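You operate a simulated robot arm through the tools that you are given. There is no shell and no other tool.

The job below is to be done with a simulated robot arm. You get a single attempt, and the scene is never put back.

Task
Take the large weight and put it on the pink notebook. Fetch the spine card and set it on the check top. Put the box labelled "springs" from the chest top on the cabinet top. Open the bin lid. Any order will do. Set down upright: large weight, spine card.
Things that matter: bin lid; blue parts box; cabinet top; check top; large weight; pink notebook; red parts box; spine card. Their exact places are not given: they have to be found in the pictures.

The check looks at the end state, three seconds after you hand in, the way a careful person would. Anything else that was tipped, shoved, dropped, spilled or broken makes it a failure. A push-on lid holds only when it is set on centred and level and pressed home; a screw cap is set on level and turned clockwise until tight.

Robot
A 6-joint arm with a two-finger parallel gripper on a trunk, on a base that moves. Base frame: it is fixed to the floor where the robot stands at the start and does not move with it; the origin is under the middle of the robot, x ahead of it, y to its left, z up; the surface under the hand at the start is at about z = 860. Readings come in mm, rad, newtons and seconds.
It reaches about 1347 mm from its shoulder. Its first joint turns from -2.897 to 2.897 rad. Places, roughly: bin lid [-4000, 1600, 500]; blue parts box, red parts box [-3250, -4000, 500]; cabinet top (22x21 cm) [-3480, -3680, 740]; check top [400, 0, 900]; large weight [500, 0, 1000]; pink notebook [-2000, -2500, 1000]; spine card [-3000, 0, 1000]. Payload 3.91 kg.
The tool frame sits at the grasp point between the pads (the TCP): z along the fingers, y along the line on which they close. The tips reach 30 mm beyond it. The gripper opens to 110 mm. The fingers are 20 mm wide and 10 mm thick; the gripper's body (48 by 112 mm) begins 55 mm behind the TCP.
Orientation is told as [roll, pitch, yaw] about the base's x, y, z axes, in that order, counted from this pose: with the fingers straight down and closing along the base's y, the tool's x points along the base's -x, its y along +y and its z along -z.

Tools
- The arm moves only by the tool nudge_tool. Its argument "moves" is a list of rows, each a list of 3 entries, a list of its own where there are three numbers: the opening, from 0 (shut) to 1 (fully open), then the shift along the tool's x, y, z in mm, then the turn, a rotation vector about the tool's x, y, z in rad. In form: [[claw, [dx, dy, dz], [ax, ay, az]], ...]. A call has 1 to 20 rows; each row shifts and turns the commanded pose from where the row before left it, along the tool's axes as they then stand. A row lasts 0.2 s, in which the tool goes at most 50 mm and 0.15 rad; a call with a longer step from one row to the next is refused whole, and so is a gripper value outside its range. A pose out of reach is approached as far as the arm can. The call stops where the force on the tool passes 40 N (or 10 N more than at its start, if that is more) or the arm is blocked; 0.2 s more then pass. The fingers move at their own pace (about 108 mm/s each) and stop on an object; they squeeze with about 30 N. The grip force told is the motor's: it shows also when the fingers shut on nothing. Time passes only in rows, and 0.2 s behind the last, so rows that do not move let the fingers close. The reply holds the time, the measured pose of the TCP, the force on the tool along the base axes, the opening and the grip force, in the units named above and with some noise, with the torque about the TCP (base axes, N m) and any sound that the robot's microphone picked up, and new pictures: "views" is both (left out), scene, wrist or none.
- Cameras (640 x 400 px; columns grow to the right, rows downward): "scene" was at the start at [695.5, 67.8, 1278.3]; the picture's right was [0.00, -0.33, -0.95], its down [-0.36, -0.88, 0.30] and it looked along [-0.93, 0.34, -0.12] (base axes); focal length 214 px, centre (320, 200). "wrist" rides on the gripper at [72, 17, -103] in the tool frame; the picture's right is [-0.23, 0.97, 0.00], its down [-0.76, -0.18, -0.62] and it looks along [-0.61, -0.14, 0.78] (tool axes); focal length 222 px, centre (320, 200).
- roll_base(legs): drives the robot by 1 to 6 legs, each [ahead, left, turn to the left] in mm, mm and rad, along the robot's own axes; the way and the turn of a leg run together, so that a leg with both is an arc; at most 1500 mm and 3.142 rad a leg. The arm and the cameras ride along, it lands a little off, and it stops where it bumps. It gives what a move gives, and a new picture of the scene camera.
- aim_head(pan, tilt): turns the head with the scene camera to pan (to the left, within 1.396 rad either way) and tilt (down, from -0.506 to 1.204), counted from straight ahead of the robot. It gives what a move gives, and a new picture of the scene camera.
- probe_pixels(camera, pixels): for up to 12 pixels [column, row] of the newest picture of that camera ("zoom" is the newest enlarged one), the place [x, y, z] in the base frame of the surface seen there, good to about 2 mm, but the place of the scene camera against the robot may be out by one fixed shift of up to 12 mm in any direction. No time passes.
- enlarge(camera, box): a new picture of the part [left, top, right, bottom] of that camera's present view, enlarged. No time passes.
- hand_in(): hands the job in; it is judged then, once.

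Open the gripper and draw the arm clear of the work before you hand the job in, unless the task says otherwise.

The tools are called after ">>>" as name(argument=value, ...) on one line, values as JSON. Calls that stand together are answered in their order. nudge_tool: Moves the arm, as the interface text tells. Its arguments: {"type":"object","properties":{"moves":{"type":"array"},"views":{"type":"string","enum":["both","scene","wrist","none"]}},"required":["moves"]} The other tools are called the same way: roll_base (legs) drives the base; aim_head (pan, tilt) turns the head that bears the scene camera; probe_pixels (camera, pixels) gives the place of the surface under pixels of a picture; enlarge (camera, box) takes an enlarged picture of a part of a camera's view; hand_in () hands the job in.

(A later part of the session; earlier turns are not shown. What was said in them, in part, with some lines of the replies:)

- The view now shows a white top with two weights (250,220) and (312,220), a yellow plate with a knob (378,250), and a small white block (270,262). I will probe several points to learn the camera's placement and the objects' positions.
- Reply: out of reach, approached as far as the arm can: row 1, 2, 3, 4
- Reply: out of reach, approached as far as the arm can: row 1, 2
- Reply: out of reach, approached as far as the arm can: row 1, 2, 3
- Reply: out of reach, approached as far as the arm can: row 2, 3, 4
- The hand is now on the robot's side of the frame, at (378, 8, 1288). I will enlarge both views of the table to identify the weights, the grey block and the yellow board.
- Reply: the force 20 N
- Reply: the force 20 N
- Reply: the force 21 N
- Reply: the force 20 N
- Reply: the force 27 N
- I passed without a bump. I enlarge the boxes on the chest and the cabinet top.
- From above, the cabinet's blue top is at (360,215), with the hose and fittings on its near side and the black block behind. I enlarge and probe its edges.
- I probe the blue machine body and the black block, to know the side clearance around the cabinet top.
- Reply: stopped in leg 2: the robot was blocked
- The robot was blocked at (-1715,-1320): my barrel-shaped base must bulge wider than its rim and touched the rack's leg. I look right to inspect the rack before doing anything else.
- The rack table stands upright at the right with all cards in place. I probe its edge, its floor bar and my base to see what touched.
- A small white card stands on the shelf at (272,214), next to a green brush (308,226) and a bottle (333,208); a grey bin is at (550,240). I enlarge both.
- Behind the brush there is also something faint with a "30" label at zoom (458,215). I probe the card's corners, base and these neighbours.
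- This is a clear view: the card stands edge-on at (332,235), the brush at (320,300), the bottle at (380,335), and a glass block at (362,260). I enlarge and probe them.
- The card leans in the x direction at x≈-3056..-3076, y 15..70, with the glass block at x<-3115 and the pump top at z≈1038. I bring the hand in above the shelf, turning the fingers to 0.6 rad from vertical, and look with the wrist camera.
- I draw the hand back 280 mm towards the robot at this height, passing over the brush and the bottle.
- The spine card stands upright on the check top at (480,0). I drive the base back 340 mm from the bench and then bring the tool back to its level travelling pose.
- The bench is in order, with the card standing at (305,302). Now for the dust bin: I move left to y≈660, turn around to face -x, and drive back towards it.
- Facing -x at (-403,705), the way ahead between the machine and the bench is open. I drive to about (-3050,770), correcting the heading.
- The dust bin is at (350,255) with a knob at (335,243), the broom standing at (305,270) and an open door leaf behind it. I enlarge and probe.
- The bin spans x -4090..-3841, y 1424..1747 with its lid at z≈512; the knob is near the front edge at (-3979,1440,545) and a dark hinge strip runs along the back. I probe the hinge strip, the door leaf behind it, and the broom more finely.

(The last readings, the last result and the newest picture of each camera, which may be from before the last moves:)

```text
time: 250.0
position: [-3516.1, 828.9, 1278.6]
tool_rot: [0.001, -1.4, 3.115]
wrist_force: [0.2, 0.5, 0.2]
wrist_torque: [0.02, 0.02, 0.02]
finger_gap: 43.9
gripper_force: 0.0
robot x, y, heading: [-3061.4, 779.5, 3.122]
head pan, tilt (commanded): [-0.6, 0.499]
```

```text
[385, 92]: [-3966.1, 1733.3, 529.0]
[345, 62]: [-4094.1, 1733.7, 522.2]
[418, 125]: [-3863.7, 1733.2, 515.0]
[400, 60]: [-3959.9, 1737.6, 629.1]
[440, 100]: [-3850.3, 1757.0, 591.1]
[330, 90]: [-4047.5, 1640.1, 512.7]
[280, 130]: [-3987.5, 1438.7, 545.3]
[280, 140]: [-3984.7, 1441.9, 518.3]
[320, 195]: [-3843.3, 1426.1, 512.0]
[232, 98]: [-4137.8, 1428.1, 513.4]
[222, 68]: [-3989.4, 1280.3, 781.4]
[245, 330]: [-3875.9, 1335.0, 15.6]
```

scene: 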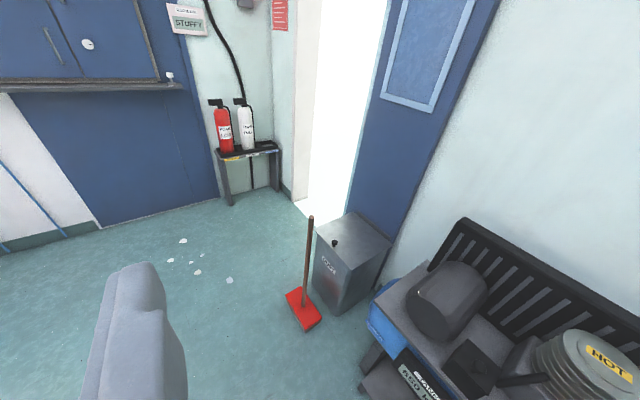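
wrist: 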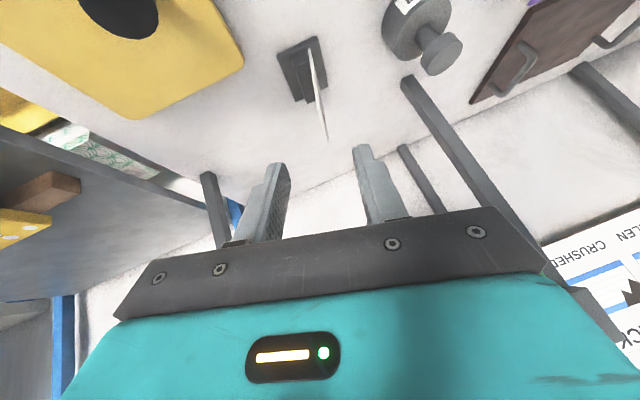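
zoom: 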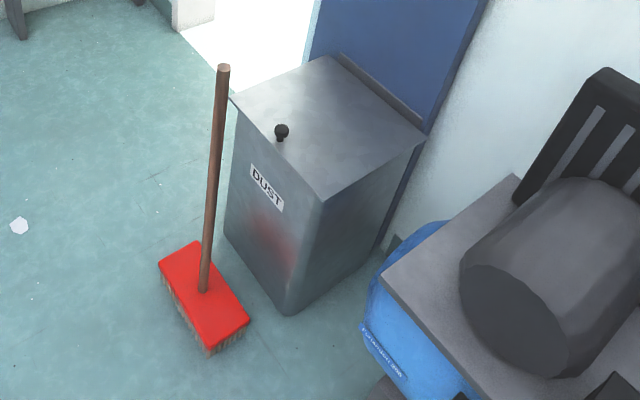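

The hinge strip is at y≈1733 with the door leaf right behind it, so the lid can open to nearly upright. I drive to about (-3985,740) and turn right to face +y, squarely in front of the bin and short of the broom (head y≥1200).

>>> roll_base(legs=[[922, 60, 0.02], [0, 0, -1.57]])

>>> aim_head(pan=0, tilt=0.7)

```text
time: 258.6
position: [-3946.0, 1181.8, 1279.8]
tool_rot: [0.001, -1.4, 1.587]
wrist_force: [-0.3, 0.4, 0.8]
wrist_torque: [0.02, 0.0, 0.03]
finger_gap: 44.2
gripper_force: 0.3
robot x, y, heading: [-3976.4, 727.3, 1.589]
head pan, tilt (commanded): [-0.6, 0.499]
```

scene: 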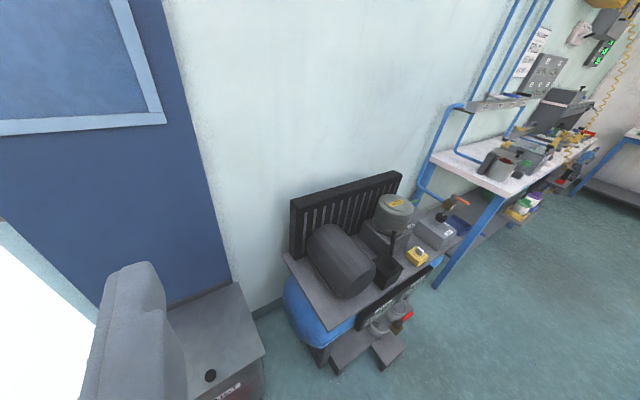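

```text
time: 259.6
position: [-3946.4, 1182.0, 1278.6]
tool_rot: [0.001, -1.4, 1.588]
wrist_force: [-0.6, 0.3, 0.5]
wrist_torque: [-0.04, -0.01, -0.01]
finger_gap: 44.2
gripper_force: 0.1
robot x, y, heading: [-3977.3, 726.1, 1.588]
head pan, tilt (commanded): [0.0, 0.7]
```

scene: 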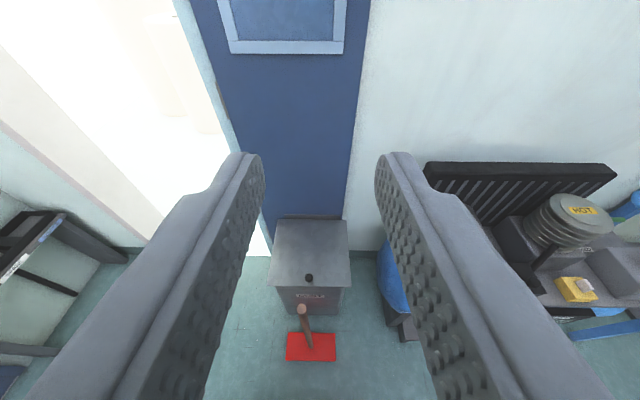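

The bin is straight ahead with the broom just in front of it. I bring the hand over the broom at a good height to above the knob, with the fingers nearly vertical.

>>> nudge_tool(moves=[[0.6, [25.7, 3.85, 33.6], [0, 0.122, 0]], [0.6, [21.4, 3.85, 36.4], [0, 0.122, 0]], [0.6, [16.8, 3.85, 38.8], [0, 0.122, 0]], [0.6, [11.9, 3.85, 40.5], [0, 0.122, 0]], [0.6, [6.9, 3.85, 41.7], [0, 0.122, 0]], [0.6, [1.8, 3.85, 42.2], [0, 0.122, 0]], [0.6, [-3.3, 3.85, 42.1], [0, 0.122, 0]], [0.6, [-8.4, 3.85, 41.4], [0, 0.122, 0]], [0.6, [-13.4, 3.85, 40], [0, 0.122, 0]], [0.6, [0, 0, 0], [0, 0, 0]]], views="both")

```text
time: 261.8
position: [-3985.6, 1437.5, 1000.6]
tool_rot: [0.001, -0.302, 1.59]
wrist_force: [-0.1, -0.6, 0.8]
wrist_torque: [0.01, 0.01, 0.02]
finger_gap: 66.2
gripper_force: 0.0
robot x, y, heading: [-3975.0, 722.2, 1.591]
head pan, tilt (commanded): [0.0, 0.7]
```

scene: 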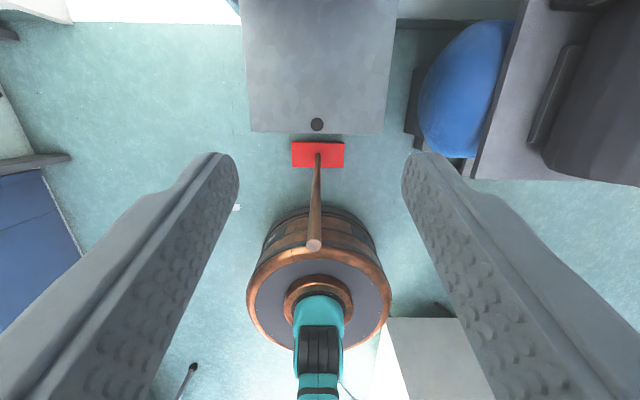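
wrist: 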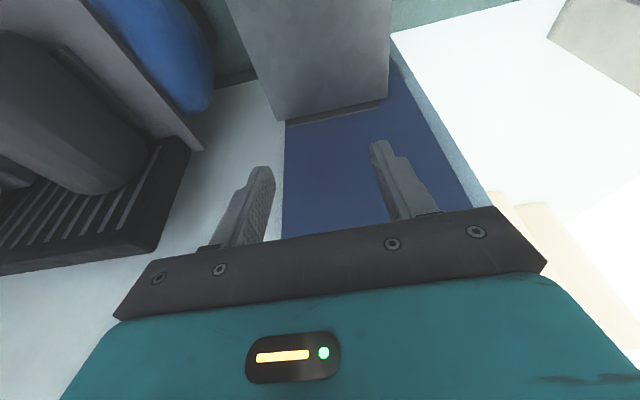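

The hand is above the knob at z≈1000; the knob is at scene (317,124). I probe the knob, lid corners and broom handle from here.

>>> probe_pixels(camera="scene", pixels=[[317, 124], [252, 130], [383, 132], [250, 60], [385, 60], [315, 245], [318, 165], [295, 150], [343, 160], [317, 60], [317, 10], [440, 130]])

>>> probe_pixels(camera="wrist", pixels=[[290, 115], [370, 100], [330, 112], [330, 60], [300, 30], [330, 150], [400, 150], [385, 90], [300, 180], [260, 110]])

>>> enlarge(camera="wrist", box=[210, 0, 450, 150])

```text
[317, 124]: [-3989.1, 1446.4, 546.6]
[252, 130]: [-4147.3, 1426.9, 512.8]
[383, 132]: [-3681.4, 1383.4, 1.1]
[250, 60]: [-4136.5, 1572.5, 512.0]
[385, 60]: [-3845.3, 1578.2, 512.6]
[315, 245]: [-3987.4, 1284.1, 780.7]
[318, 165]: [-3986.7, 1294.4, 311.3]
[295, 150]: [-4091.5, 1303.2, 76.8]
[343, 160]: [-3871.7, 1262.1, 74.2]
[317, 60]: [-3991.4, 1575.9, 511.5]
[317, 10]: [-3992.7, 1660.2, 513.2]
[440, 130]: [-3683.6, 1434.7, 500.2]
```

```text
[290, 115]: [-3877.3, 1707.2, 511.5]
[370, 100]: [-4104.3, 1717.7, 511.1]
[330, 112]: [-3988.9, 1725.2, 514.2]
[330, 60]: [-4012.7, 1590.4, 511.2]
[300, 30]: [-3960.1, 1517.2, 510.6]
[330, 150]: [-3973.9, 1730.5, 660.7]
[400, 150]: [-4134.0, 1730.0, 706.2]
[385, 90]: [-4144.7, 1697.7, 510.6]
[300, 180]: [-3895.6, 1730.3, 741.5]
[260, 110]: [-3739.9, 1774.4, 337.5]
```

```text
2.67 times, centred on (330, 75) of wrist
```

zoom: 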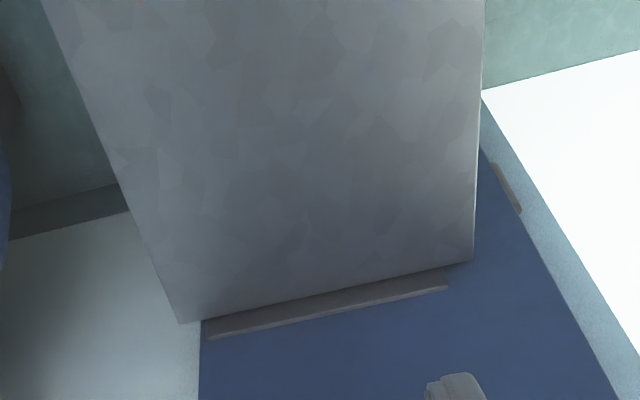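

Wrist probes give the lid plane at z≈511, its back edge and hinge at y≈1720, and a blue panel at y≈1730 behind. I descend to z≈620 above the knob and look with the wrist camera.

>>> nudge_tool(moves=[[0.6, [14, 0.5, 45.5], [0, 0, 0]], [0.6, [14, 0.5, 45.5], [0, 0, 0]], [0.6, [14, 0.5, 45.5], [0, 0, 0]], [0.6, [14, 0.5, 45.5], [0, 0, 0]], [0.6, [14, 0.5, 45.5], [0, 0, 0]], [0.6, [14, 0.5, 45.5], [0, 0, 0]], [0.6, [14, 0.5, 45.5], [0, 0, 0]], [0.6, [14, 0.5, 45.5], [0, 0, 0]], [0.6, [0, 0, 0], [0, 0, 0]]], views="both")

```text
time: 263.8
position: [-3988.6, 1442.7, 616.6]
tool_rot: [-0.001, -0.301, 1.592]
wrist_force: [-0.5, -0.9, 1.4]
wrist_torque: [-0.01, -0.01, 0.0]
finger_gap: 66.1
gripper_force: 0.0
robot x, y, heading: [-3979.2, 726.2, 1.589]
head pan, tilt (commanded): [0.0, 0.7]
```

scene: 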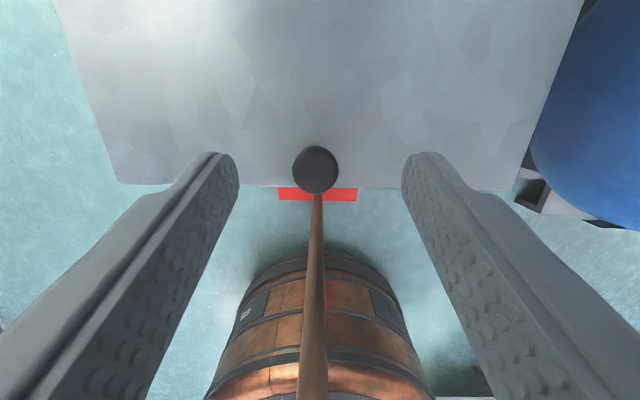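
wrist: 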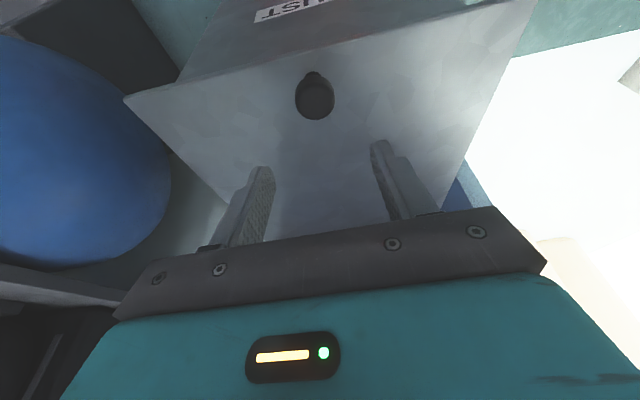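

The knob is visible in the wrist view at (314,97), between the finger tips. I enlarge and probe it exactly.

>>> enlarge(camera="wrist", box=[270, 50, 370, 140])

>>> probe_pixels(camera="wrist", pixels=[[314, 97], [298, 97], [331, 96], [314, 114], [314, 80], [312, 74], [280, 110], [350, 110], [140, 98], [300, 50], [480, 20], [320, 150]])

```text
4.44 times, centred on (320, 95) of wrist
```

zoom: 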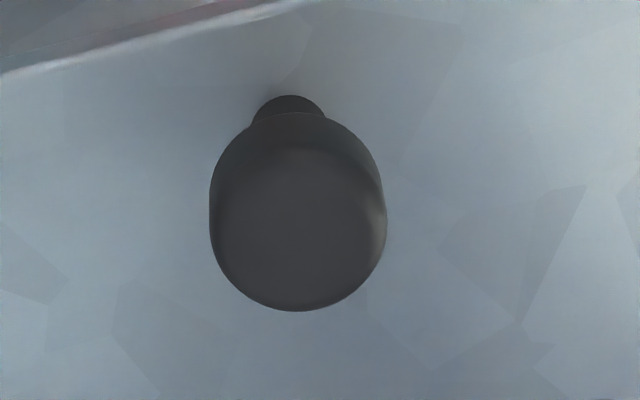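

```text
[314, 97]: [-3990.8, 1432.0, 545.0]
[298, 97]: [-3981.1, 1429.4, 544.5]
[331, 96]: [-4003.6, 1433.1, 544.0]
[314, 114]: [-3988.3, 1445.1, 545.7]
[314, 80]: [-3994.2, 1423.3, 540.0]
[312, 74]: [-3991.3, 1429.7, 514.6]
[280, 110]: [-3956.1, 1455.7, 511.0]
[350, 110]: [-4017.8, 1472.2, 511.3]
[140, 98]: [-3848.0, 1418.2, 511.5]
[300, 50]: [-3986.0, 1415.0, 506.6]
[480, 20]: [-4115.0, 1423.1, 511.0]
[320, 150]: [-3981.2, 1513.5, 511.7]
```

The knob's axis is at (-3991.5,1434) with its top at z=545, about 26 mm across; the lid's front edge is at y≈1417. I lower so the pads straddle the knob, with the tips about 4 mm above the lid.

>>> nudge_tool(moves=[[0.6, [15, 1.4, 29.1], [0, 0, 0]], [0.6, [10.8, 1, 20.9], [0, 0, 0]], [0.6, [6.6, 0.6, 12.8], [0, 0, 0]], [0.6, [0, 0, 0], [0, 0, 0]]], views="both")

```text
time: 264.8
position: [-3995.5, 1428.7, 548.9]
tool_rot: [-0.001, -0.301, 1.59]
wrist_force: [0.3, -0.3, 0.3]
wrist_torque: [-0.01, 0.01, 0.01]
finger_gap: 65.9
gripper_force: 0.1
robot x, y, heading: [-3975.3, 723.6, 1.592]
head pan, tilt (commanded): [0.0, 0.7]
```

scene: 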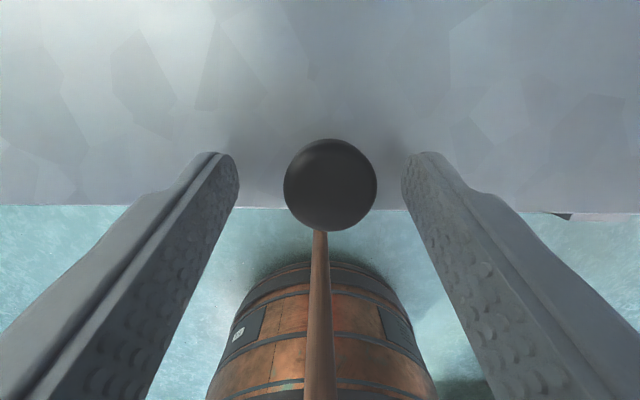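
wrist: 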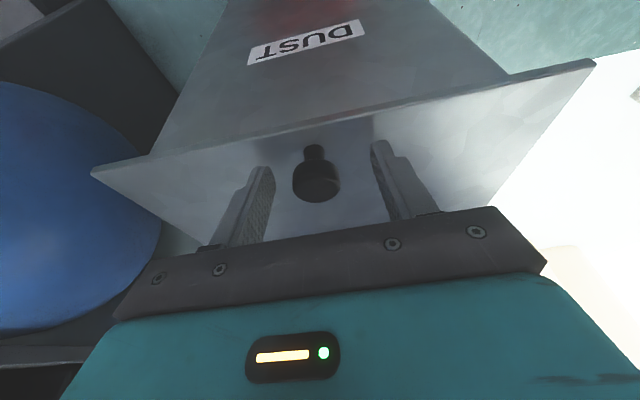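

The knob is between the fingers. I close on it.

>>> nudge_tool(moves=[[0.35, [0, 0, 0], [0, 0, 0]], [0.2, [0, 0, 0], [0, 0, 0]], [0, [0, 0, 0], [0, 0, 0]], [0, [0, 0, 0], [0, 0, 0]]], views="wrist")

```text
time: 266.0
position: [-3991.7, 1429.8, 550.1]
tool_rot: [-0.001, -0.304, 1.585]
wrist_force: [3.7, 1.3, -0.6]
wrist_torque: [0.07, -0.06, 0.0]
finger_gap: 29.7
gripper_force: 45.5
robot x, y, heading: [-3974.3, 725.3, 1.589]
head pan, tilt (commanded): [0.0, 0.7]
stopped in row 4: the force on the tool passed its limit at 41 N (the readings are from after the stop); the commanded pose is now the measured one
```

wrist: 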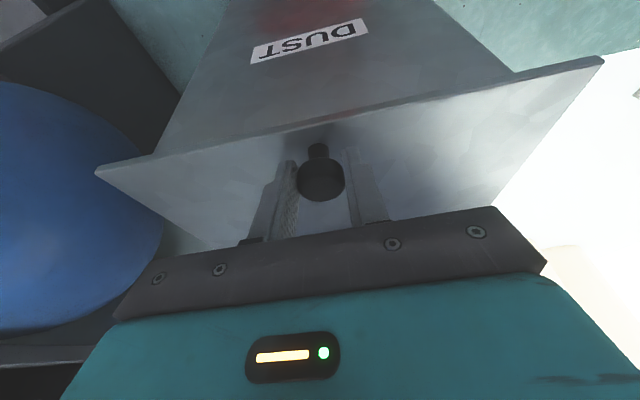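

The fingers have closed on the knob (gap 29.7 mm), with a brief force spike. I hold still for a moment and read the forces.

>>> nudge_tool(moves=[[0, [0, 0, 0], [0, 0, 0]], [0, [0, 0, 0], [0, 0, 0]]], views="both")

```text
time: 266.6
position: [-3991.8, 1428.8, 549.3]
tool_rot: [-0.001, -0.3, 1.586]
wrist_force: [6.1, 2.1, -0.6]
wrist_torque: [0.11, -0.1, -0.04]
finger_gap: 29.5
gripper_force: 45.0
robot x, y, heading: [-3979.1, 725.9, 1.586]
head pan, tilt (commanded): [0.0, 0.7]
```

scene: 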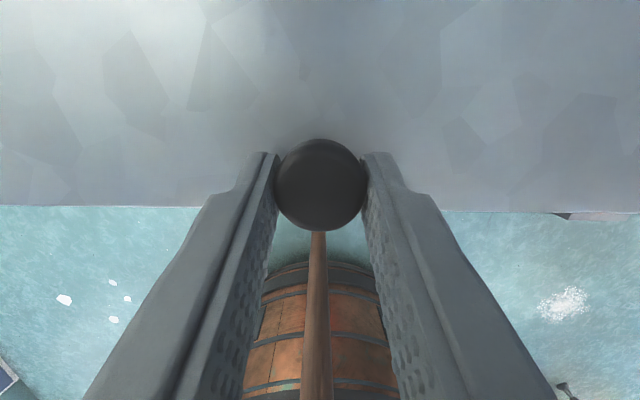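
wrist: 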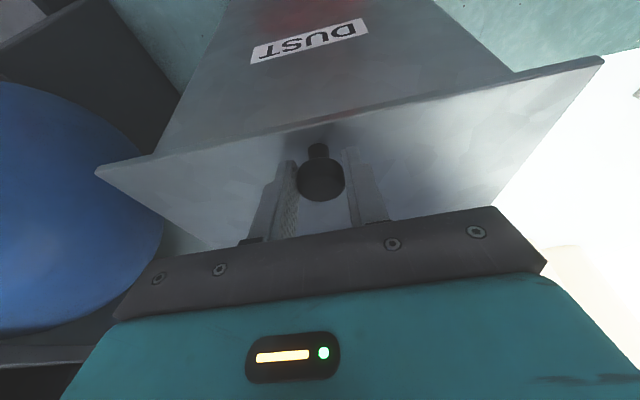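

The knob is held with little side load. I start lifting along the hinge arc (pivot about y≈1720, z≈511), first by about 5°, and watch the force.

>>> nudge_tool(moves=[[0, [-5.2, -0.7, -11.3], [0, 0, 0]], [0, [-5.2, -0.3, -11.4], [0, 0, 0]], [0, [0, 0, 0], [0, 0, 0]]], views="wrist")

```text
time: 267.4
position: [-3992.3, 1432.7, 574.1]
tool_rot: [0.0, -0.302, 1.587]
wrist_force: [-3.1, 7.5, -6.5]
wrist_torque: [-0.42, 0.09, 0.03]
finger_gap: 29.4
gripper_force: 44.1
robot x, y, heading: [-3977.6, 724.2, 1.589]
head pan, tilt (commanded): [0.0, 0.7]
```

wrist: 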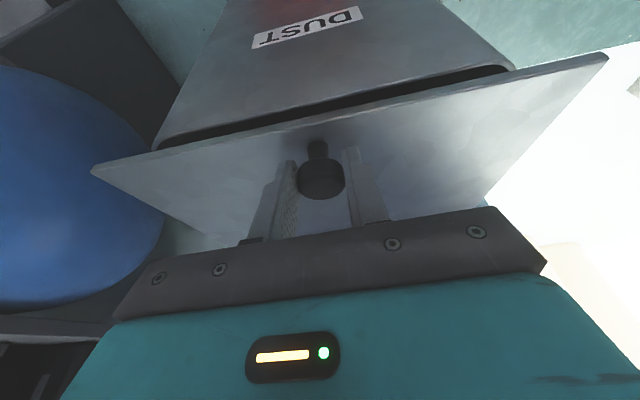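

The lid is rising: about 6.5 N of weight and a 7.5 N pull towards +y. I continue along the arc to about 20°.

>>> nudge_tool(moves=[[0, [-12.8, -0.1, -21.6], [0, 0, 0]], [0, [-14.7, -0.1, -20.4], [0, 0, 0]], [0, [-16, -0.1, -19.3], [0, 0, 0]], [0, [0, 0, 0], [0, 0, 0]]], views="wrist")

```text
time: 268.4
position: [-3992.3, 1456.3, 643.9]
tool_rot: [-0.002, -0.3, 1.585]
wrist_force: [-18.2, 6.2, -10.4]
wrist_torque: [-0.65, 0.44, 0.08]
finger_gap: 29.5
gripper_force: 45.1
robot x, y, heading: [-3974.8, 728.6, 1.59]
head pan, tilt (commanded): [0.0, 0.7]
```

wrist: 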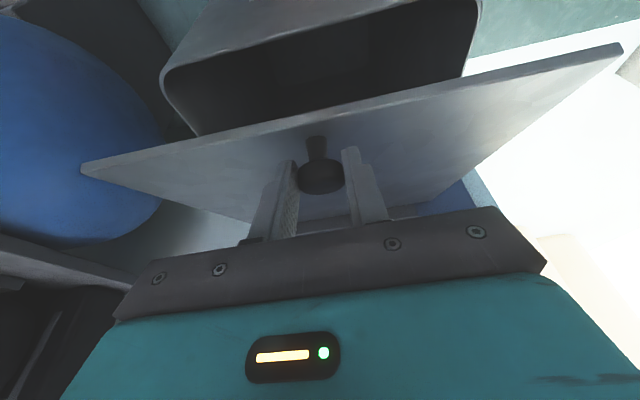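

The lid is at about 20°, with a side force of -18 N in x; I shift the tool slightly towards -x (left) and continue the arc to about 35°.

>>> nudge_tool(moves=[[0, [0, 0.8, 0], [0, 0, 0]], [0, [-17.6, 0.2, -17.7], [0, 0, 0]], [0, [-19.1, 0.1, -16.2], [0, 0, 0]], [0, [-20.4, 0, -14.4], [0, 0, 0]], [0, [0, 0, 0], [0, 0, 0]]], views="wrist")

```text
time: 269.6
position: [-3991.7, 1497.0, 707.1]
tool_rot: [-0.001, -0.302, 1.585]
wrist_force: [0.8, -5.4, -5.0]
wrist_torque: [-1.46, 0.16, -0.12]
finger_gap: 29.5
gripper_force: 44.5
robot x, y, heading: [-3975.3, 728.7, 1.585]
head pan, tilt (commanded): [0.0, 0.7]
```

wrist: 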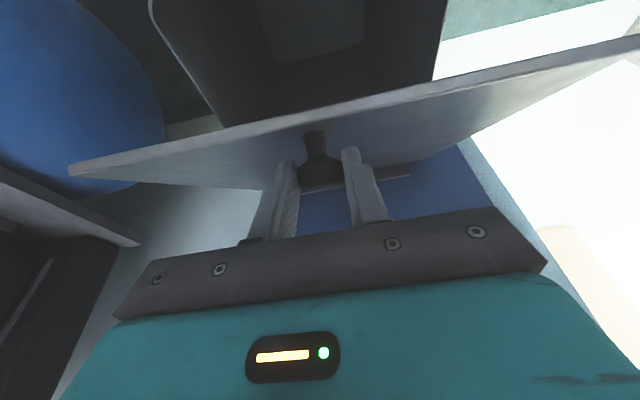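

The lid is at about 35° with small forces. I go on along the arc to about 55°.

>>> nudge_tool(moves=[[0, [-21.3, 0, -12.6], [0, 0, 0]], [0, [-22.4, 0, -10.7], [0, 0, 0]], [0, [-23.2, 0, -8.6], [0, 0, 0]], [0, [-23.8, 0, -6.6], [0, 0, 0]], [0, [0, 0, 0], [0, 0, 0]]], views="both")

```text
time: 270.8
position: [-3992.4, 1571.8, 769.8]
tool_rot: [0.0, -0.302, 1.586]
wrist_force: [22.1, -2.2, -8.8]
wrist_torque: [-1.34, -0.26, -0.39]
finger_gap: 29.6
gripper_force: 45.3
robot x, y, heading: [-3978.7, 724.7, 1.585]
head pan, tilt (commanded): [0.0, 0.7]
```

scene: 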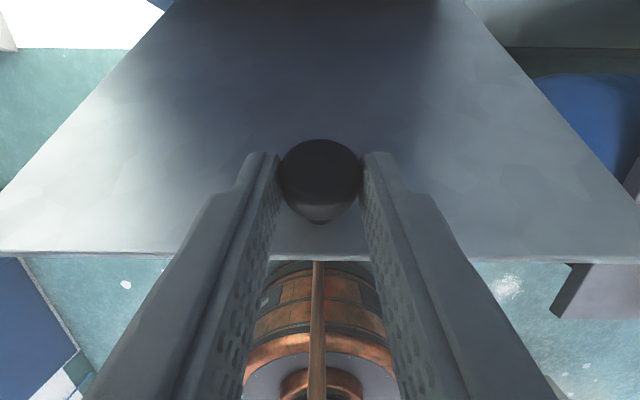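
wrist: 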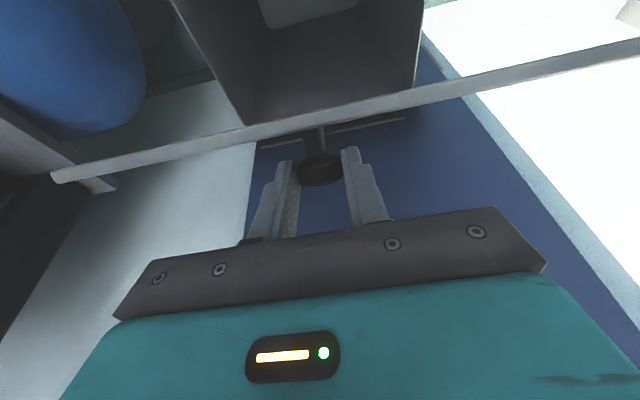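

The lid is at about 55°. I relieve the +22 N side force by moving slightly towards +x and continue to about 75°.

>>> nudge_tool(moves=[[0, [0, -0.7, 0], [0, 0, 0]], [0, [-24.3, -0.3, -4.6], [0, 0, 0]], [0, [-24.6, -0.3, -2.4], [0, 0, 0]], [0, [-24.7, -0.3, -0.3], [0, 0, 0]], [0, [0, 0, 0], [0, 0, 0]]], views="both")

```text
time: 272.0
position: [-3991.8, 1639.6, 800.8]
tool_rot: [-0.001, -0.3, 1.586]
wrist_force: [25.6, -5.3, -2.9]
wrist_torque: [-1.24, -0.41, -0.5]
finger_gap: 29.7
gripper_force: 44.6
robot x, y, heading: [-3974.7, 724.3, 1.588]
head pan, tilt (commanded): [0.0, 0.7]
```

scene: 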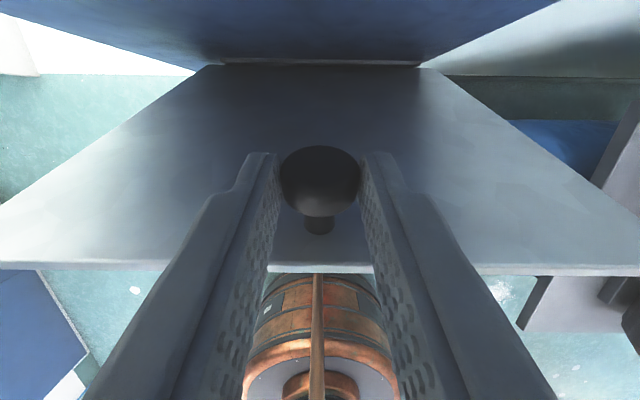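
wrist: 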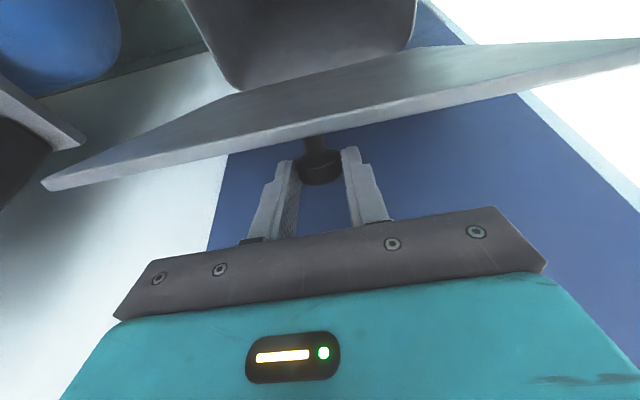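

The lid is at about 70°. I correct sideways by another 1.2 mm, go to about 75°, and tilt the hand a little away from the panel.

>>> nudge_tool(moves=[[0, [0, -1.2, 0], [0, 0, 0]], [0, [-12.4, -0.2, 0.6], [0, -0.04, 0]], [0, [-12.6, -0.2, 1.2], [0, -0.04, 0]], [0, [0, 0, 0], [0, 0, 0]]], views="both")

```text
time: 273.0
position: [-3992.3, 1664.1, 806.8]
tool_rot: [0.0, -0.382, 1.587]
wrist_force: [18.7, -5.3, -5.8]
wrist_torque: [-1.41, -0.22, -0.49]
finger_gap: 29.7
gripper_force: 44.7
robot x, y, heading: [-3976.1, 725.5, 1.593]
head pan, tilt (commanded): [0.0, 0.7]
```

scene: 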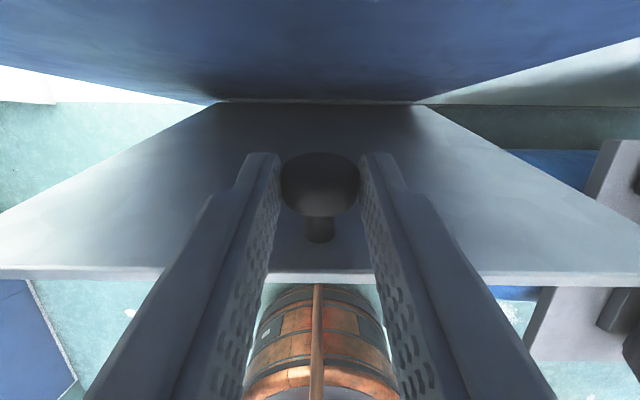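
wrist: 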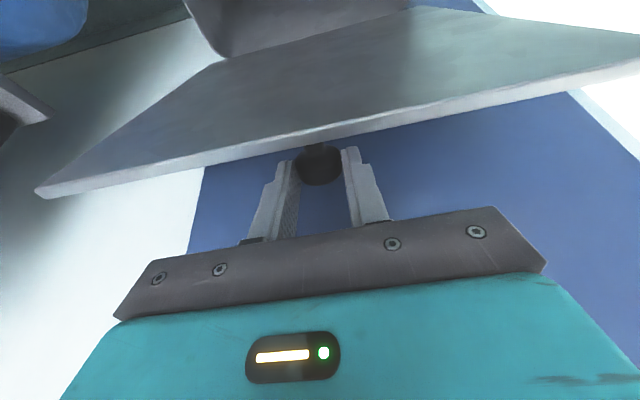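

The lid is at about 75°. I test whether the hinge holds by itself: I ease the knob 3 mm back in the closing direction and read the force.

>>> nudge_tool(moves=[[0, [3, 0, 0], [0, 0, 0]], [0, [0, 0, 0], [0, 0, 0]]], views="none")

>>> nudge_tool(moves=[[0, [3, 0, 0], [0, 0, 0]], [0, [0, 0, 0], [0, 0, 0]]], views="none")

```text
time: 273.6
position: [-3991.4, 1662.6, 805.7]
tool_rot: [0.001, -0.384, 1.587]
wrist_force: [17.6, 7.4, -2.5]
wrist_torque: [1.5, -0.33, -0.53]
finger_gap: 29.6
gripper_force: 45.7
robot x, y, heading: [-3975.2, 723.3, 1.588]
head pan, tilt (commanded): [0.0, 0.7]
```

```text
time: 274.2
position: [-3991.5, 1658.8, 805.7]
tool_rot: [-0.001, -0.381, 1.585]
wrist_force: [14.5, 5.6, 1.0]
wrist_torque: [1.5, -0.23, -0.52]
finger_gap: 29.4
gripper_force: 44.4
robot x, y, heading: [-3978.6, 724.6, 1.587]
head pan, tilt (commanded): [0.0, 0.7]
```

The torque simply flipped sign with direction, so most of that is grip friction, with some hinge friction. I push on to about 82°, tilting the hand further away from the panel, before testing a release.

>>> nudge_tool(moves=[[0, [-12.1, -0.9, 4.3], [0, -0.056, 0]], [0, [-11.6, -0.4, 5.4], [0, -0.056, 0]], [0, [-11.3, -0.2, 6], [0, -0.056, 0]], [0, [0, 0, 0], [0, 0, 0]]], views="both")

```text
time: 274.8
position: [-3992.2, 1682.4, 805.6]
tool_rot: [0.001, -0.5, 1.587]
wrist_force: [-1.9, -22.9, 3.5]
wrist_torque: [4.47, -0.59, -1.21]
finger_gap: 29.5
gripper_force: 45.2
robot x, y, heading: [-3977.4, 723.0, 1.585]
head pan, tilt (commanded): [0.0, 0.7]
stopped in row 3: the force on the tool passed its limit at 54 N (the readings are from after the stop); the commanded pose is now the measured one
```

scene: 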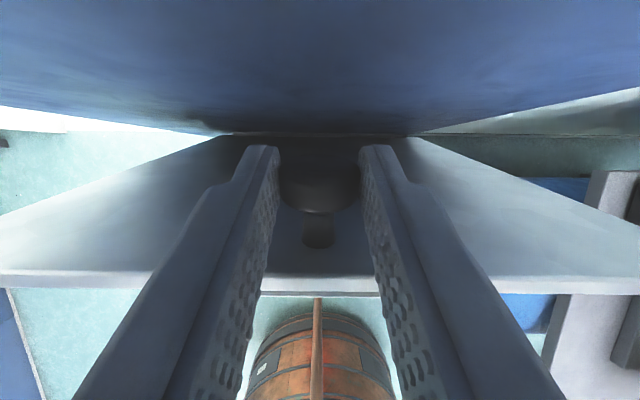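
wrist: 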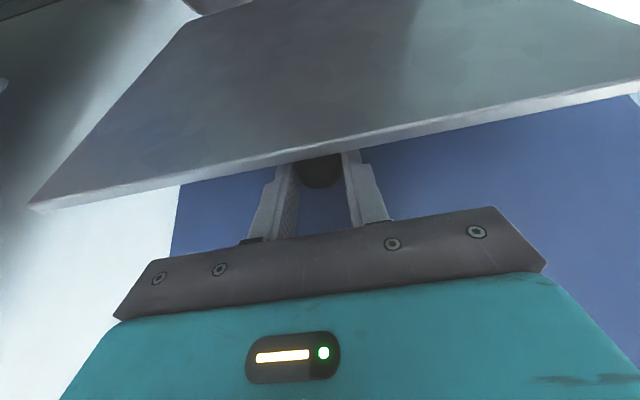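

The force limit tripped; the torque says the contact was about 195 mm above the finger point, so the head on my hand touched the panel. I back off 5 mm (lid about 78°) and read the forces.

>>> nudge_tool(moves=[[0, [3.5, 0, -1.9], [0, 0, 0]], [0, [0, 0, 0], [0, 0, 0]]], views="none")

```text
time: 275.4
position: [-3993.2, 1680.7, 805.6]
tool_rot: [0.0, -0.502, 1.587]
wrist_force: [-2.9, 5.2, 12.3]
wrist_torque: [1.45, 0.13, -0.53]
finger_gap: 29.1
gripper_force: 45.4
robot x, y, heading: [-3977.7, 722.5, 1.589]
head pan, tilt (commanded): [0.0, 0.7]
```

Forces are moderate again with the lid at about 78°. I open the fingers slightly to see whether the lid stays up by itself.

>>> nudge_tool(moves=[[0.32, [0, 0, 0], [0, 0, 0]], [0.36, [0, 0, 0], [0, 0, 0]], [0.36, [0, 0, 0], [0, 0, 0]]], views="both")

```text
time: 276.2
position: [-3993.0, 1679.1, 805.2]
tool_rot: [0.0, -0.5, 1.587]
wrist_force: [-0.5, 0.5, 0.5]
wrist_torque: [-0.01, -0.03, 0.02]
finger_gap: 39.8
gripper_force: 0.2
robot x, y, heading: [-3977.8, 722.1, 1.589]
head pan, tilt (commanded): [0.0, 0.7]
```

scene: 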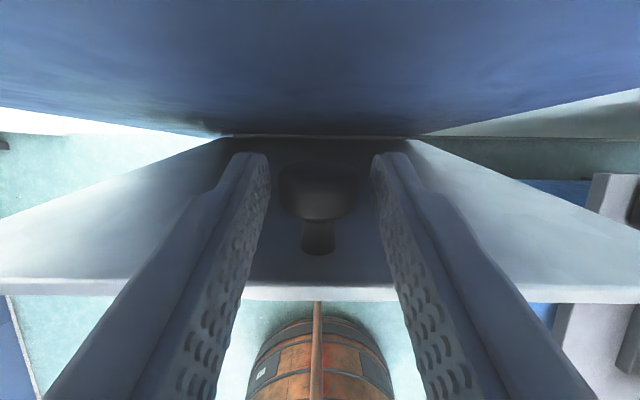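
wrist: 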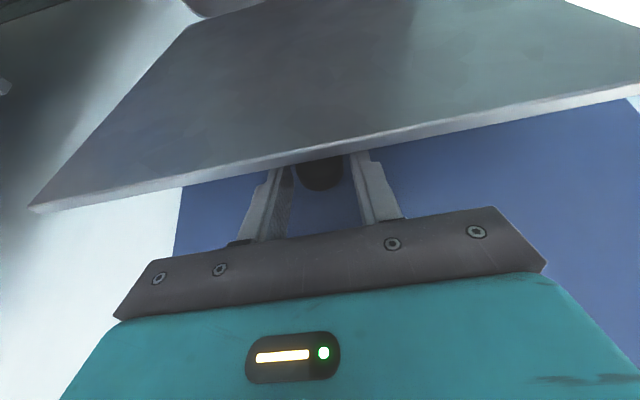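

The lid stays up with the fingers open. I wait a second and compare before withdrawing.

>>> nudge_tool(moves=[[0.45, [0, 0, 0], [0, 0, 0]], [0.45, [0, 0, 0], [0, 0, 0]], [0.45, [0, 0, 0], [0, 0, 0]], [0.45, [0, 0, 0], [0, 0, 0]], [0.45, [0, 0, 0], [0, 0, 0]]], views="both")

```text
time: 277.4
position: [-3992.6, 1680.0, 804.0]
tool_rot: [-0.001, -0.499, 1.585]
wrist_force: [0.2, -0.1, -0.2]
wrist_torque: [-0.01, -0.01, 0.01]
finger_gap: 49.6
gripper_force: 0.1
robot x, y, heading: [-3978.1, 726.6, 1.587]
head pan, tilt (commanded): [0.0, 0.7]
```

scene: 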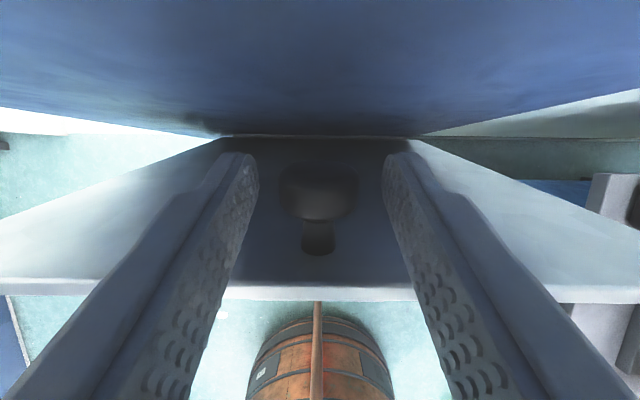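
wrist: 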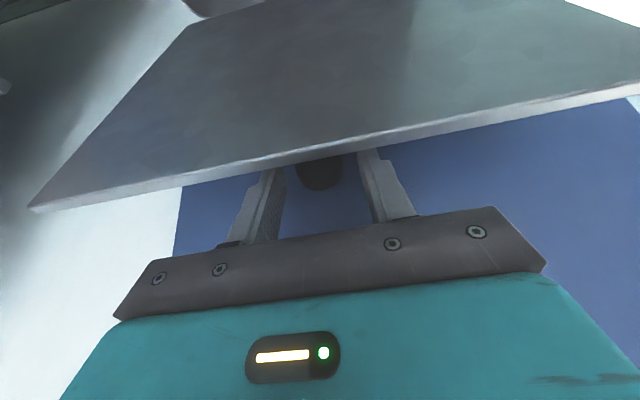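

The lid holds its place. I withdraw the fingers upward and slightly back, clear of the lid's edge and of the panel.

>>> nudge_tool(moves=[[0.5, [-2, 0, -14.8], [0, 0, 0]], [0.5, [-4, 0, -29.7], [0, 0, 0]], [0.5, [-4, 0, -29.7], [0, 0, 0]], [0.5, [0, 0, -40], [0, 0, 0]], [0.5, [0, 0, 0], [0, 0, 0]]], views="both")

```text
time: 278.6
position: [-3991.9, 1629.7, 909.9]
tool_rot: [-0.001, -0.498, 1.585]
wrist_force: [-0.7, -0.2, 0.1]
wrist_torque: [0.01, -0.01, -0.03]
finger_gap: 55.1
gripper_force: 0.1
robot x, y, heading: [-3974.0, 724.6, 1.585]
head pan, tilt (commanded): [0.0, 0.7]
```

scene: 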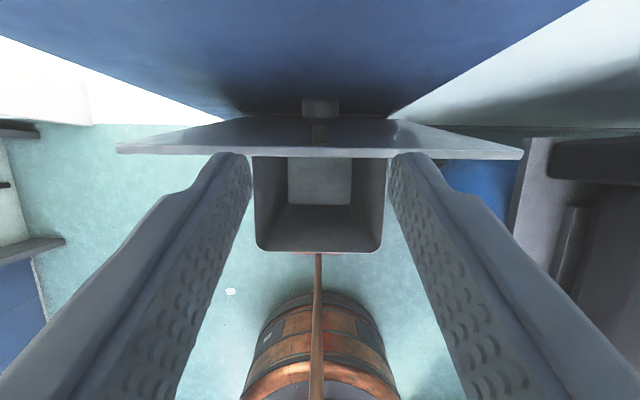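
wrist: 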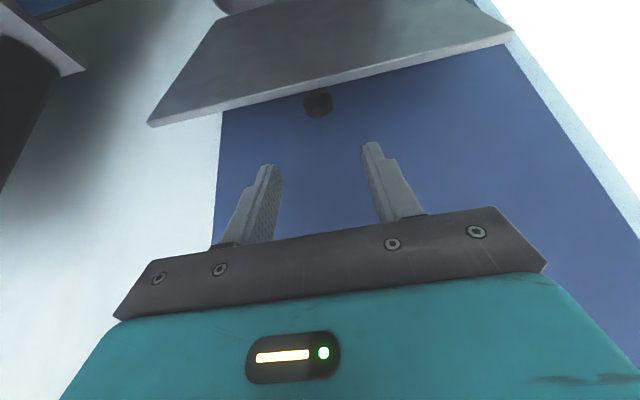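

The lid stays open. I probe its edge and underside to measure the opening angle.

>>> probe_pixels(camera="wrist", pixels=[[160, 120], [330, 82], [500, 38], [330, 60], [350, 30], [300, 45], [318, 100], [318, 112], [420, 120], [250, 150]])

>>> probe_pixels(camera="scene", pixels=[[320, 105], [320, 135], [320, 152], [200, 150], [440, 150], [320, 70], [320, 180], [315, 260]])

```text
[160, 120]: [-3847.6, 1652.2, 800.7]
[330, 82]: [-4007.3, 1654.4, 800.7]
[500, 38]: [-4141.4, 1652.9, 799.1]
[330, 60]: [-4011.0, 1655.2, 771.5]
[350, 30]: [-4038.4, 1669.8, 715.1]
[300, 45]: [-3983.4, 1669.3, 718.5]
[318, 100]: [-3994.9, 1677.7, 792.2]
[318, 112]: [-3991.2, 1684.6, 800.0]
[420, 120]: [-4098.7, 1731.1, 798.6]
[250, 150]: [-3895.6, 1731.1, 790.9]
```

```text
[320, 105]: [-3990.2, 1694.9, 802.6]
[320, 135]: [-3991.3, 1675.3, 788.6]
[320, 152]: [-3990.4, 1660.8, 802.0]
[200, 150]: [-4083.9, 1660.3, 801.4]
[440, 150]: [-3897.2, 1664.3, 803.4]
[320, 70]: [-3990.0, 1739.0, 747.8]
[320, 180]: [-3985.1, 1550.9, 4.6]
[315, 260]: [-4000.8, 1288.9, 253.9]
```

The underside slopes from (y=1655, z=771) to (y=1669.5, z=717), so the lid is open about 75°. To be safe I'll nudge it further open from the front with closed fingers; I back off, close, and come down in front of the lid.

>>> nudge_tool(moves=[[0.5, [39.5, 0, -21.6], [0, 0, 0]], [0, [32, 0, 16.8], [0, -0.15, 0]], [0, [27.2, 0, 35.8], [0, -0.15, 0]], [0, [31.5, 0, 30.7], [0, 0, 0]], [0, [0, 0, 0], [0, 0, 0]]], views="both")

```text
time: 279.8
position: [-3990.0, 1570.9, 790.6]
tool_rot: [0.001, -0.801, 1.587]
wrist_force: [0.7, 0.3, 0.6]
wrist_torque: [-0.01, -0.02, 0.0]
finger_gap: 0.1
gripper_force: 30.1
robot x, y, heading: [-3976.2, 722.2, 1.59]
head pan, tilt (commanded): [0.0, 0.7]
```

scene: 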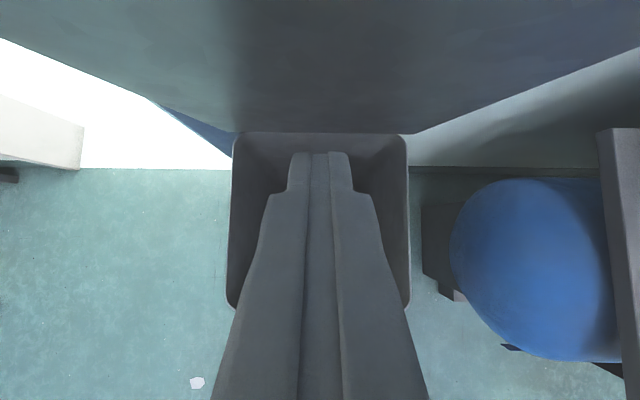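
wrist: 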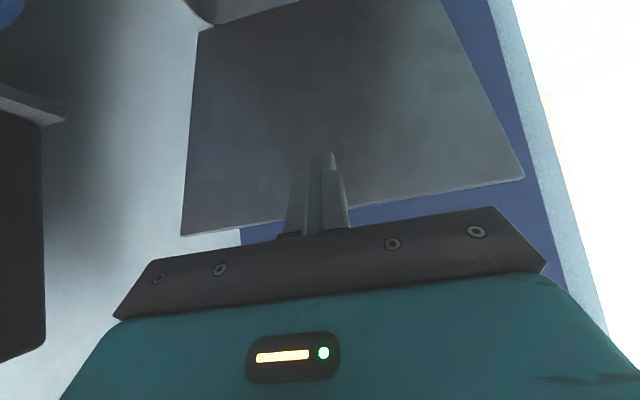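

The closed fingers are in front of the lid's underside. I advance 50 mm, then continue in 6 mm steps and watch the force.

>>> nudge_tool(moves=[[0, [-17.4, 0, 17.9], [0, 0, 0]], [0, [-17.4, 0, 17.9], [0, 0, 0]], [0, [-4.2, 0, 4.3], [0, 0, 0]], [0, [-4.2, 0, 4.3], [0, 0, 0]], [0, [-4.2, 0, 4.3], [0, 0, 0]], [0, [0, 0, 0], [0, 0, 0]]], views="wrist")

```text
time: 281.2
position: [-3990.9, 1635.8, 790.5]
tool_rot: [-0.001, -0.798, 1.587]
wrist_force: [-0.2, -1.3, -1.0]
wrist_torque: [-0.09, 0.0, -0.02]
finger_gap: 0.0
gripper_force: 30.1
robot x, y, heading: [-3979.5, 720.8, 1.589]
head pan, tilt (commanded): [0.0, 0.7]
```

wrist: 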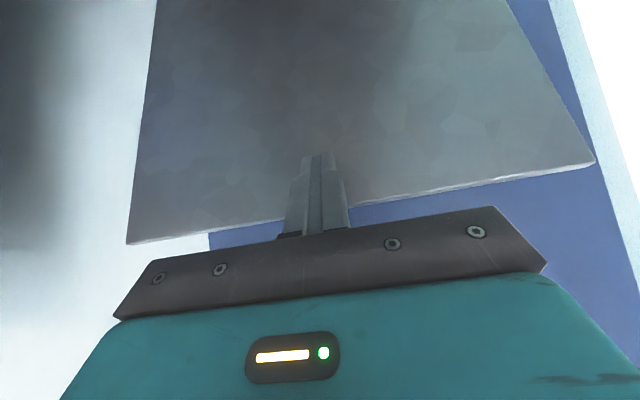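

Light contact (about 1.3 N) and the lid yields. I continue pushing in small steps.

>>> nudge_tool(moves=[[0, [-4.2, 0, 4.3], [0, 0, 0]], [0, [-4.2, 0, 4.3], [0, 0, 0]], [0, [-4.2, 0, 4.3], [0, 0, 0]], [0, [0, 0, 0], [0, 0, 0]]], views="none")

>>> nudge_tool(moves=[[0, [-3.5, 0, 3.6], [0, 0, 0]], [0, [-3.5, 0, 3.6], [0, 0, 0]], [0, [0, 0, 0], [0, 0, 0]]], views="both")

```text
time: 281.8
position: [-3991.9, 1642.2, 790.2]
tool_rot: [0.0, -0.795, 1.586]
wrist_force: [0.1, -19.1, 4.5]
wrist_torque: [-0.17, -0.04, -0.06]
finger_gap: 0.1
gripper_force: 29.8
robot x, y, heading: [-3974.7, 726.3, 1.59]
head pan, tilt (commanded): [0.0, 0.7]
stopped in row 2: the force on the tool passed its limit at 50 N (the readings are from after the stop); the commanded pose is now the measured one
```

```text
time: 282.1
position: [-3991.2, 1643.8, 789.7]
tool_rot: [-0.002, -0.79, 1.587]
wrist_force: [-0.8, -20.4, 4.8]
wrist_torque: [-0.14, -0.02, -0.07]
finger_gap: 0.0
gripper_force: 30.3
robot x, y, heading: [-3976.8, 725.2, 1.586]
head pan, tilt (commanded): [0.0, 0.7]
stopped in row 1: the force on the tool passed its limit at 52 N (the readings are from after the stop); the commanded pose is now the measured one
```

scene: 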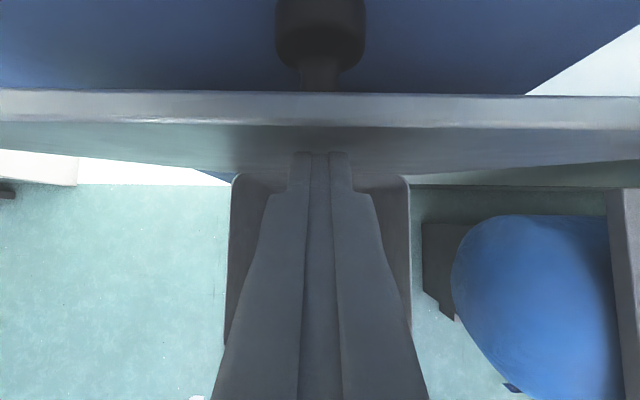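
wrist: 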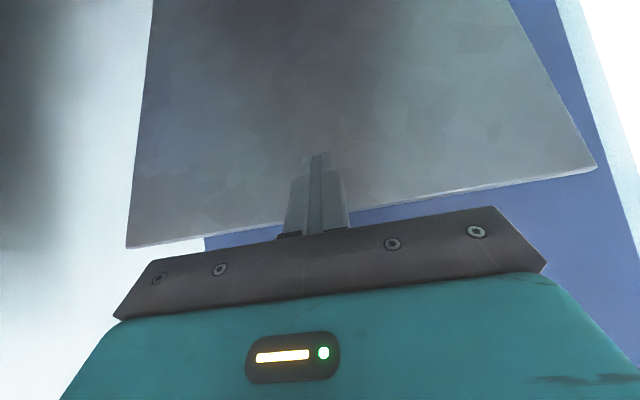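

A hard stop at about 79°: the lid is at the end of its hinge travel. I withdraw the fingers straight back.

>>> nudge_tool(moves=[[0, [7, 0, -7.2], [0, 0, 0]], [0, [28, 0, -28.7], [0, 0, 0]], [0, [28, 0, -28.7], [0, 0, 0]], [0, [0, 0, 0], [0, 0, 0]]], views="both")

```text
time: 283.1
position: [-3989.7, 1552.1, 789.0]
tool_rot: [0.0, -0.793, 1.587]
wrist_force: [0.8, 0.1, 0.0]
wrist_torque: [-0.01, 0.0, 0.03]
finger_gap: 0.0
gripper_force: 30.3
robot x, y, heading: [-3973.5, 726.3, 1.592]
head pan, tilt (commanded): [0.0, 0.7]
```

scene: 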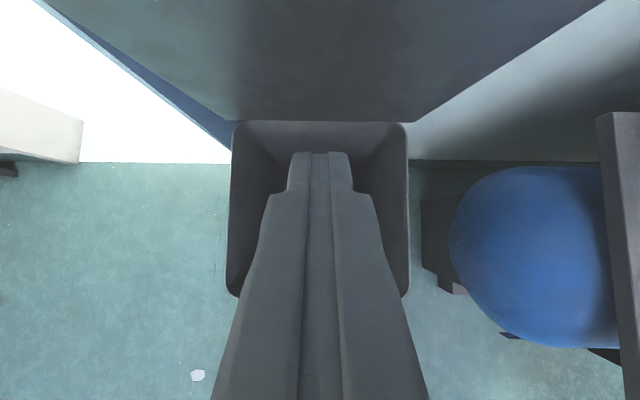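
wrist: 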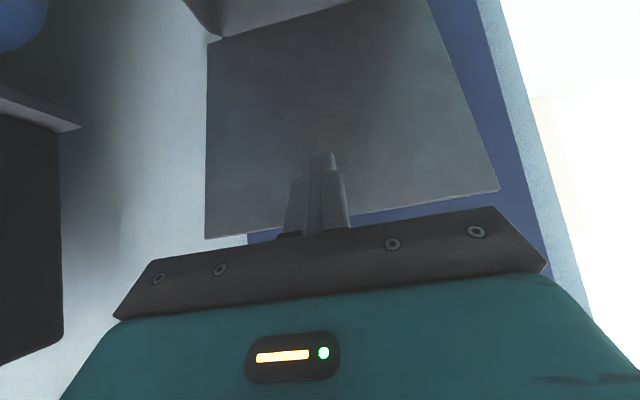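

The lid stays fully open. I raise the hand well above the broom and then draw it back towards the robot, opening the gripper.

>>> nudge_tool(moves=[[0, [-32.3, 0, -31.4], [0, 0, 0]], [0, [-32.3, 0, -31.4], [0, 0, 0]], [0, [-32.3, 0, -31.4], [0, 0, 0]], [0, [-32.3, 0, -31.4], [0, 0, 0]], [0, [-32.3, 0, -31.4], [0, 0, 0]], [0, [-32.3, 0, -31.4], [0, 0, 0]], [0, [-32.3, 0, -31.4], [0, 0, 0]], [0, [-32.3, 0, -31.4], [0, 0, 0]], [0.5, [31.4, 0, -32.3], [0, 0, 0]], [0.5, [31.4, 0, -32.3], [0, 0, 0]], [0.5, [31.4, 0, -32.3], [0, 0, 0]], [0.5, [31.4, 0, -32.3], [0, 0, 0]], [0.5, [31.4, 0, -32.3], [0, 0, 0]], [0.5, [31.4, 0, -32.3], [0, 0, 0]], [0.5, [31.4, 0, -32.3], [0, 0, 0]], [0.5, [31.4, 0, -32.3], [0, 0, 0]], [0.5, [0, 0, 0], [0, 0, 0]]], views="both")

```text
time: 286.7
position: [-3984.2, 1194.9, 1151.7]
tool_rot: [0.0, -0.79, 1.585]
wrist_force: [0.2, 0.2, 0.3]
wrist_torque: [0.01, 0.03, -0.01]
finger_gap: 55.1
gripper_force: 0.1
robot x, y, heading: [-3978.3, 723.0, 1.585]
head pan, tilt (commanded): [0.0, 0.7]
```

scene: 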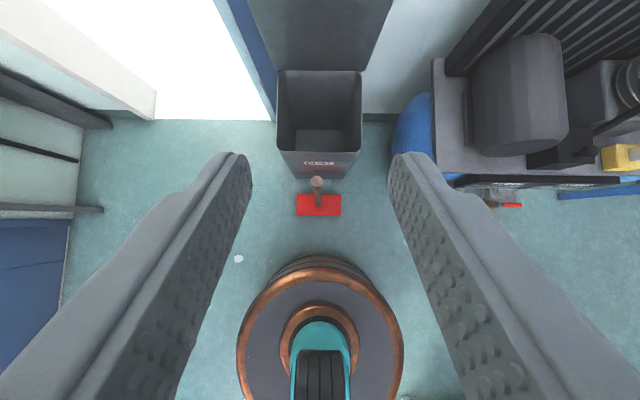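
wrist: 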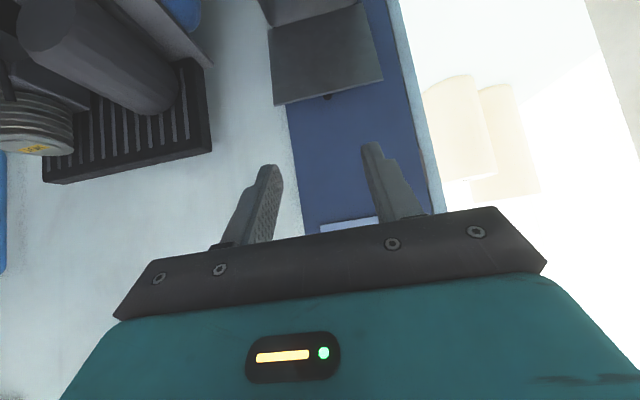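

The bin stands open with its lid up against the stop, and the broom is undisturbed. I roll the base back 150 mm so that everything is clear, and take one last look.

>>> roll_base(legs=[[-150, 0, 0]])

>>> aim_head(pan=0, tilt=0.1)

```text
time: 288.1
position: [-3982.1, 1042.4, 1153.3]
tool_rot: [0.002, -0.79, 1.588]
wrist_force: [0.2, 1.2, 0.4]
wrist_torque: [0.03, -0.04, -0.01]
finger_gap: 55.0
gripper_force: 0.0
robot x, y, heading: [-3973.2, 570.2, 1.587]
head pan, tilt (commanded): [0.0, 0.7]
```

scene: 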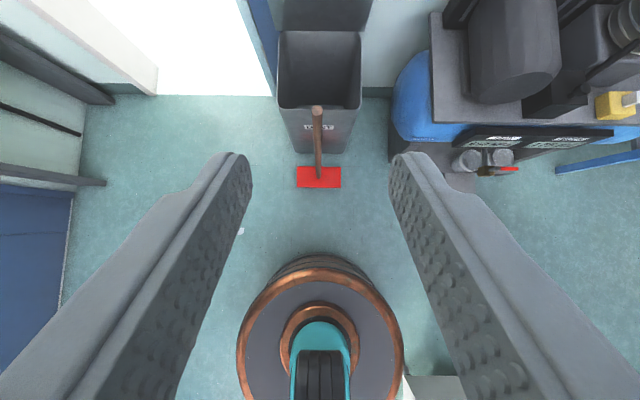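

```text
time: 289.1
position: [-3982.3, 1042.7, 1152.9]
tool_rot: [-0.001, -0.79, 1.587]
wrist_force: [-0.8, 0.2, -0.1]
wrist_torque: [0.01, 0.01, -0.03]
finger_gap: 55.2
gripper_force: 0.1
robot x, y, heading: [-3971.2, 571.2, 1.59]
head pan, tilt (commanded): [0.0, 0.099]
```

scene: 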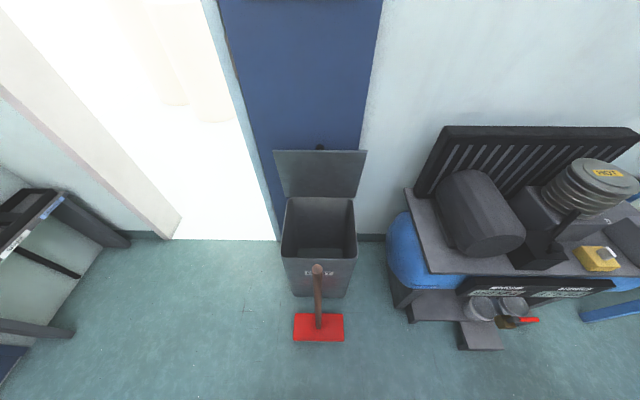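

The bin lid stands open (320,172), the broom is upright, and the gripper is empty and clear. The 2 kg weight is on the pink notebook, the spine card is upright on the check top, and the springs box is on the cabinet top, so I hand the job in.

>>> hand_in()

```text
The job is handed in.
```

I finished all four parts and handed the job in. I haven't seen the check's verdict.

- **Large weight:** the 2 kg weight stands upright near the middle of the pink notebook. The notebook is the pink "Fernsteep medium" one on the machine table.
- **Spine card:** it stands upright in its base on the check top, where the 2 kg weight was. I took the check top to be the whole white bench top under the "SPINE CHECK" chart.
- **Springs box:** the red box labelled "SPRINGS" is flat on the cabinet top. The blue "DISCS" box was not touched.
- **Bin lid:** the dust bin's lid is open about 79°, as far as its hinge goes. It stayed up after I let go.

Three things happened along the way:

- **Card rack:** my base bumped a corner leg of the card rack and stopped. The rack and its cards looked undisturbed when I checked, but I did not go back for a second look.
- **Printed sheet:** the gap beside the reject bin was narrower than my base, so I drove over a corner of the thin printed sheet on the floor. It looked intact afterwards.
- **Door panel:** while I was opening the lid, the camera head on the hand pressed briefly against the blue panel behind the bin. I saw no effect.

The gripper is empty and open, and the arm is clear of the work.
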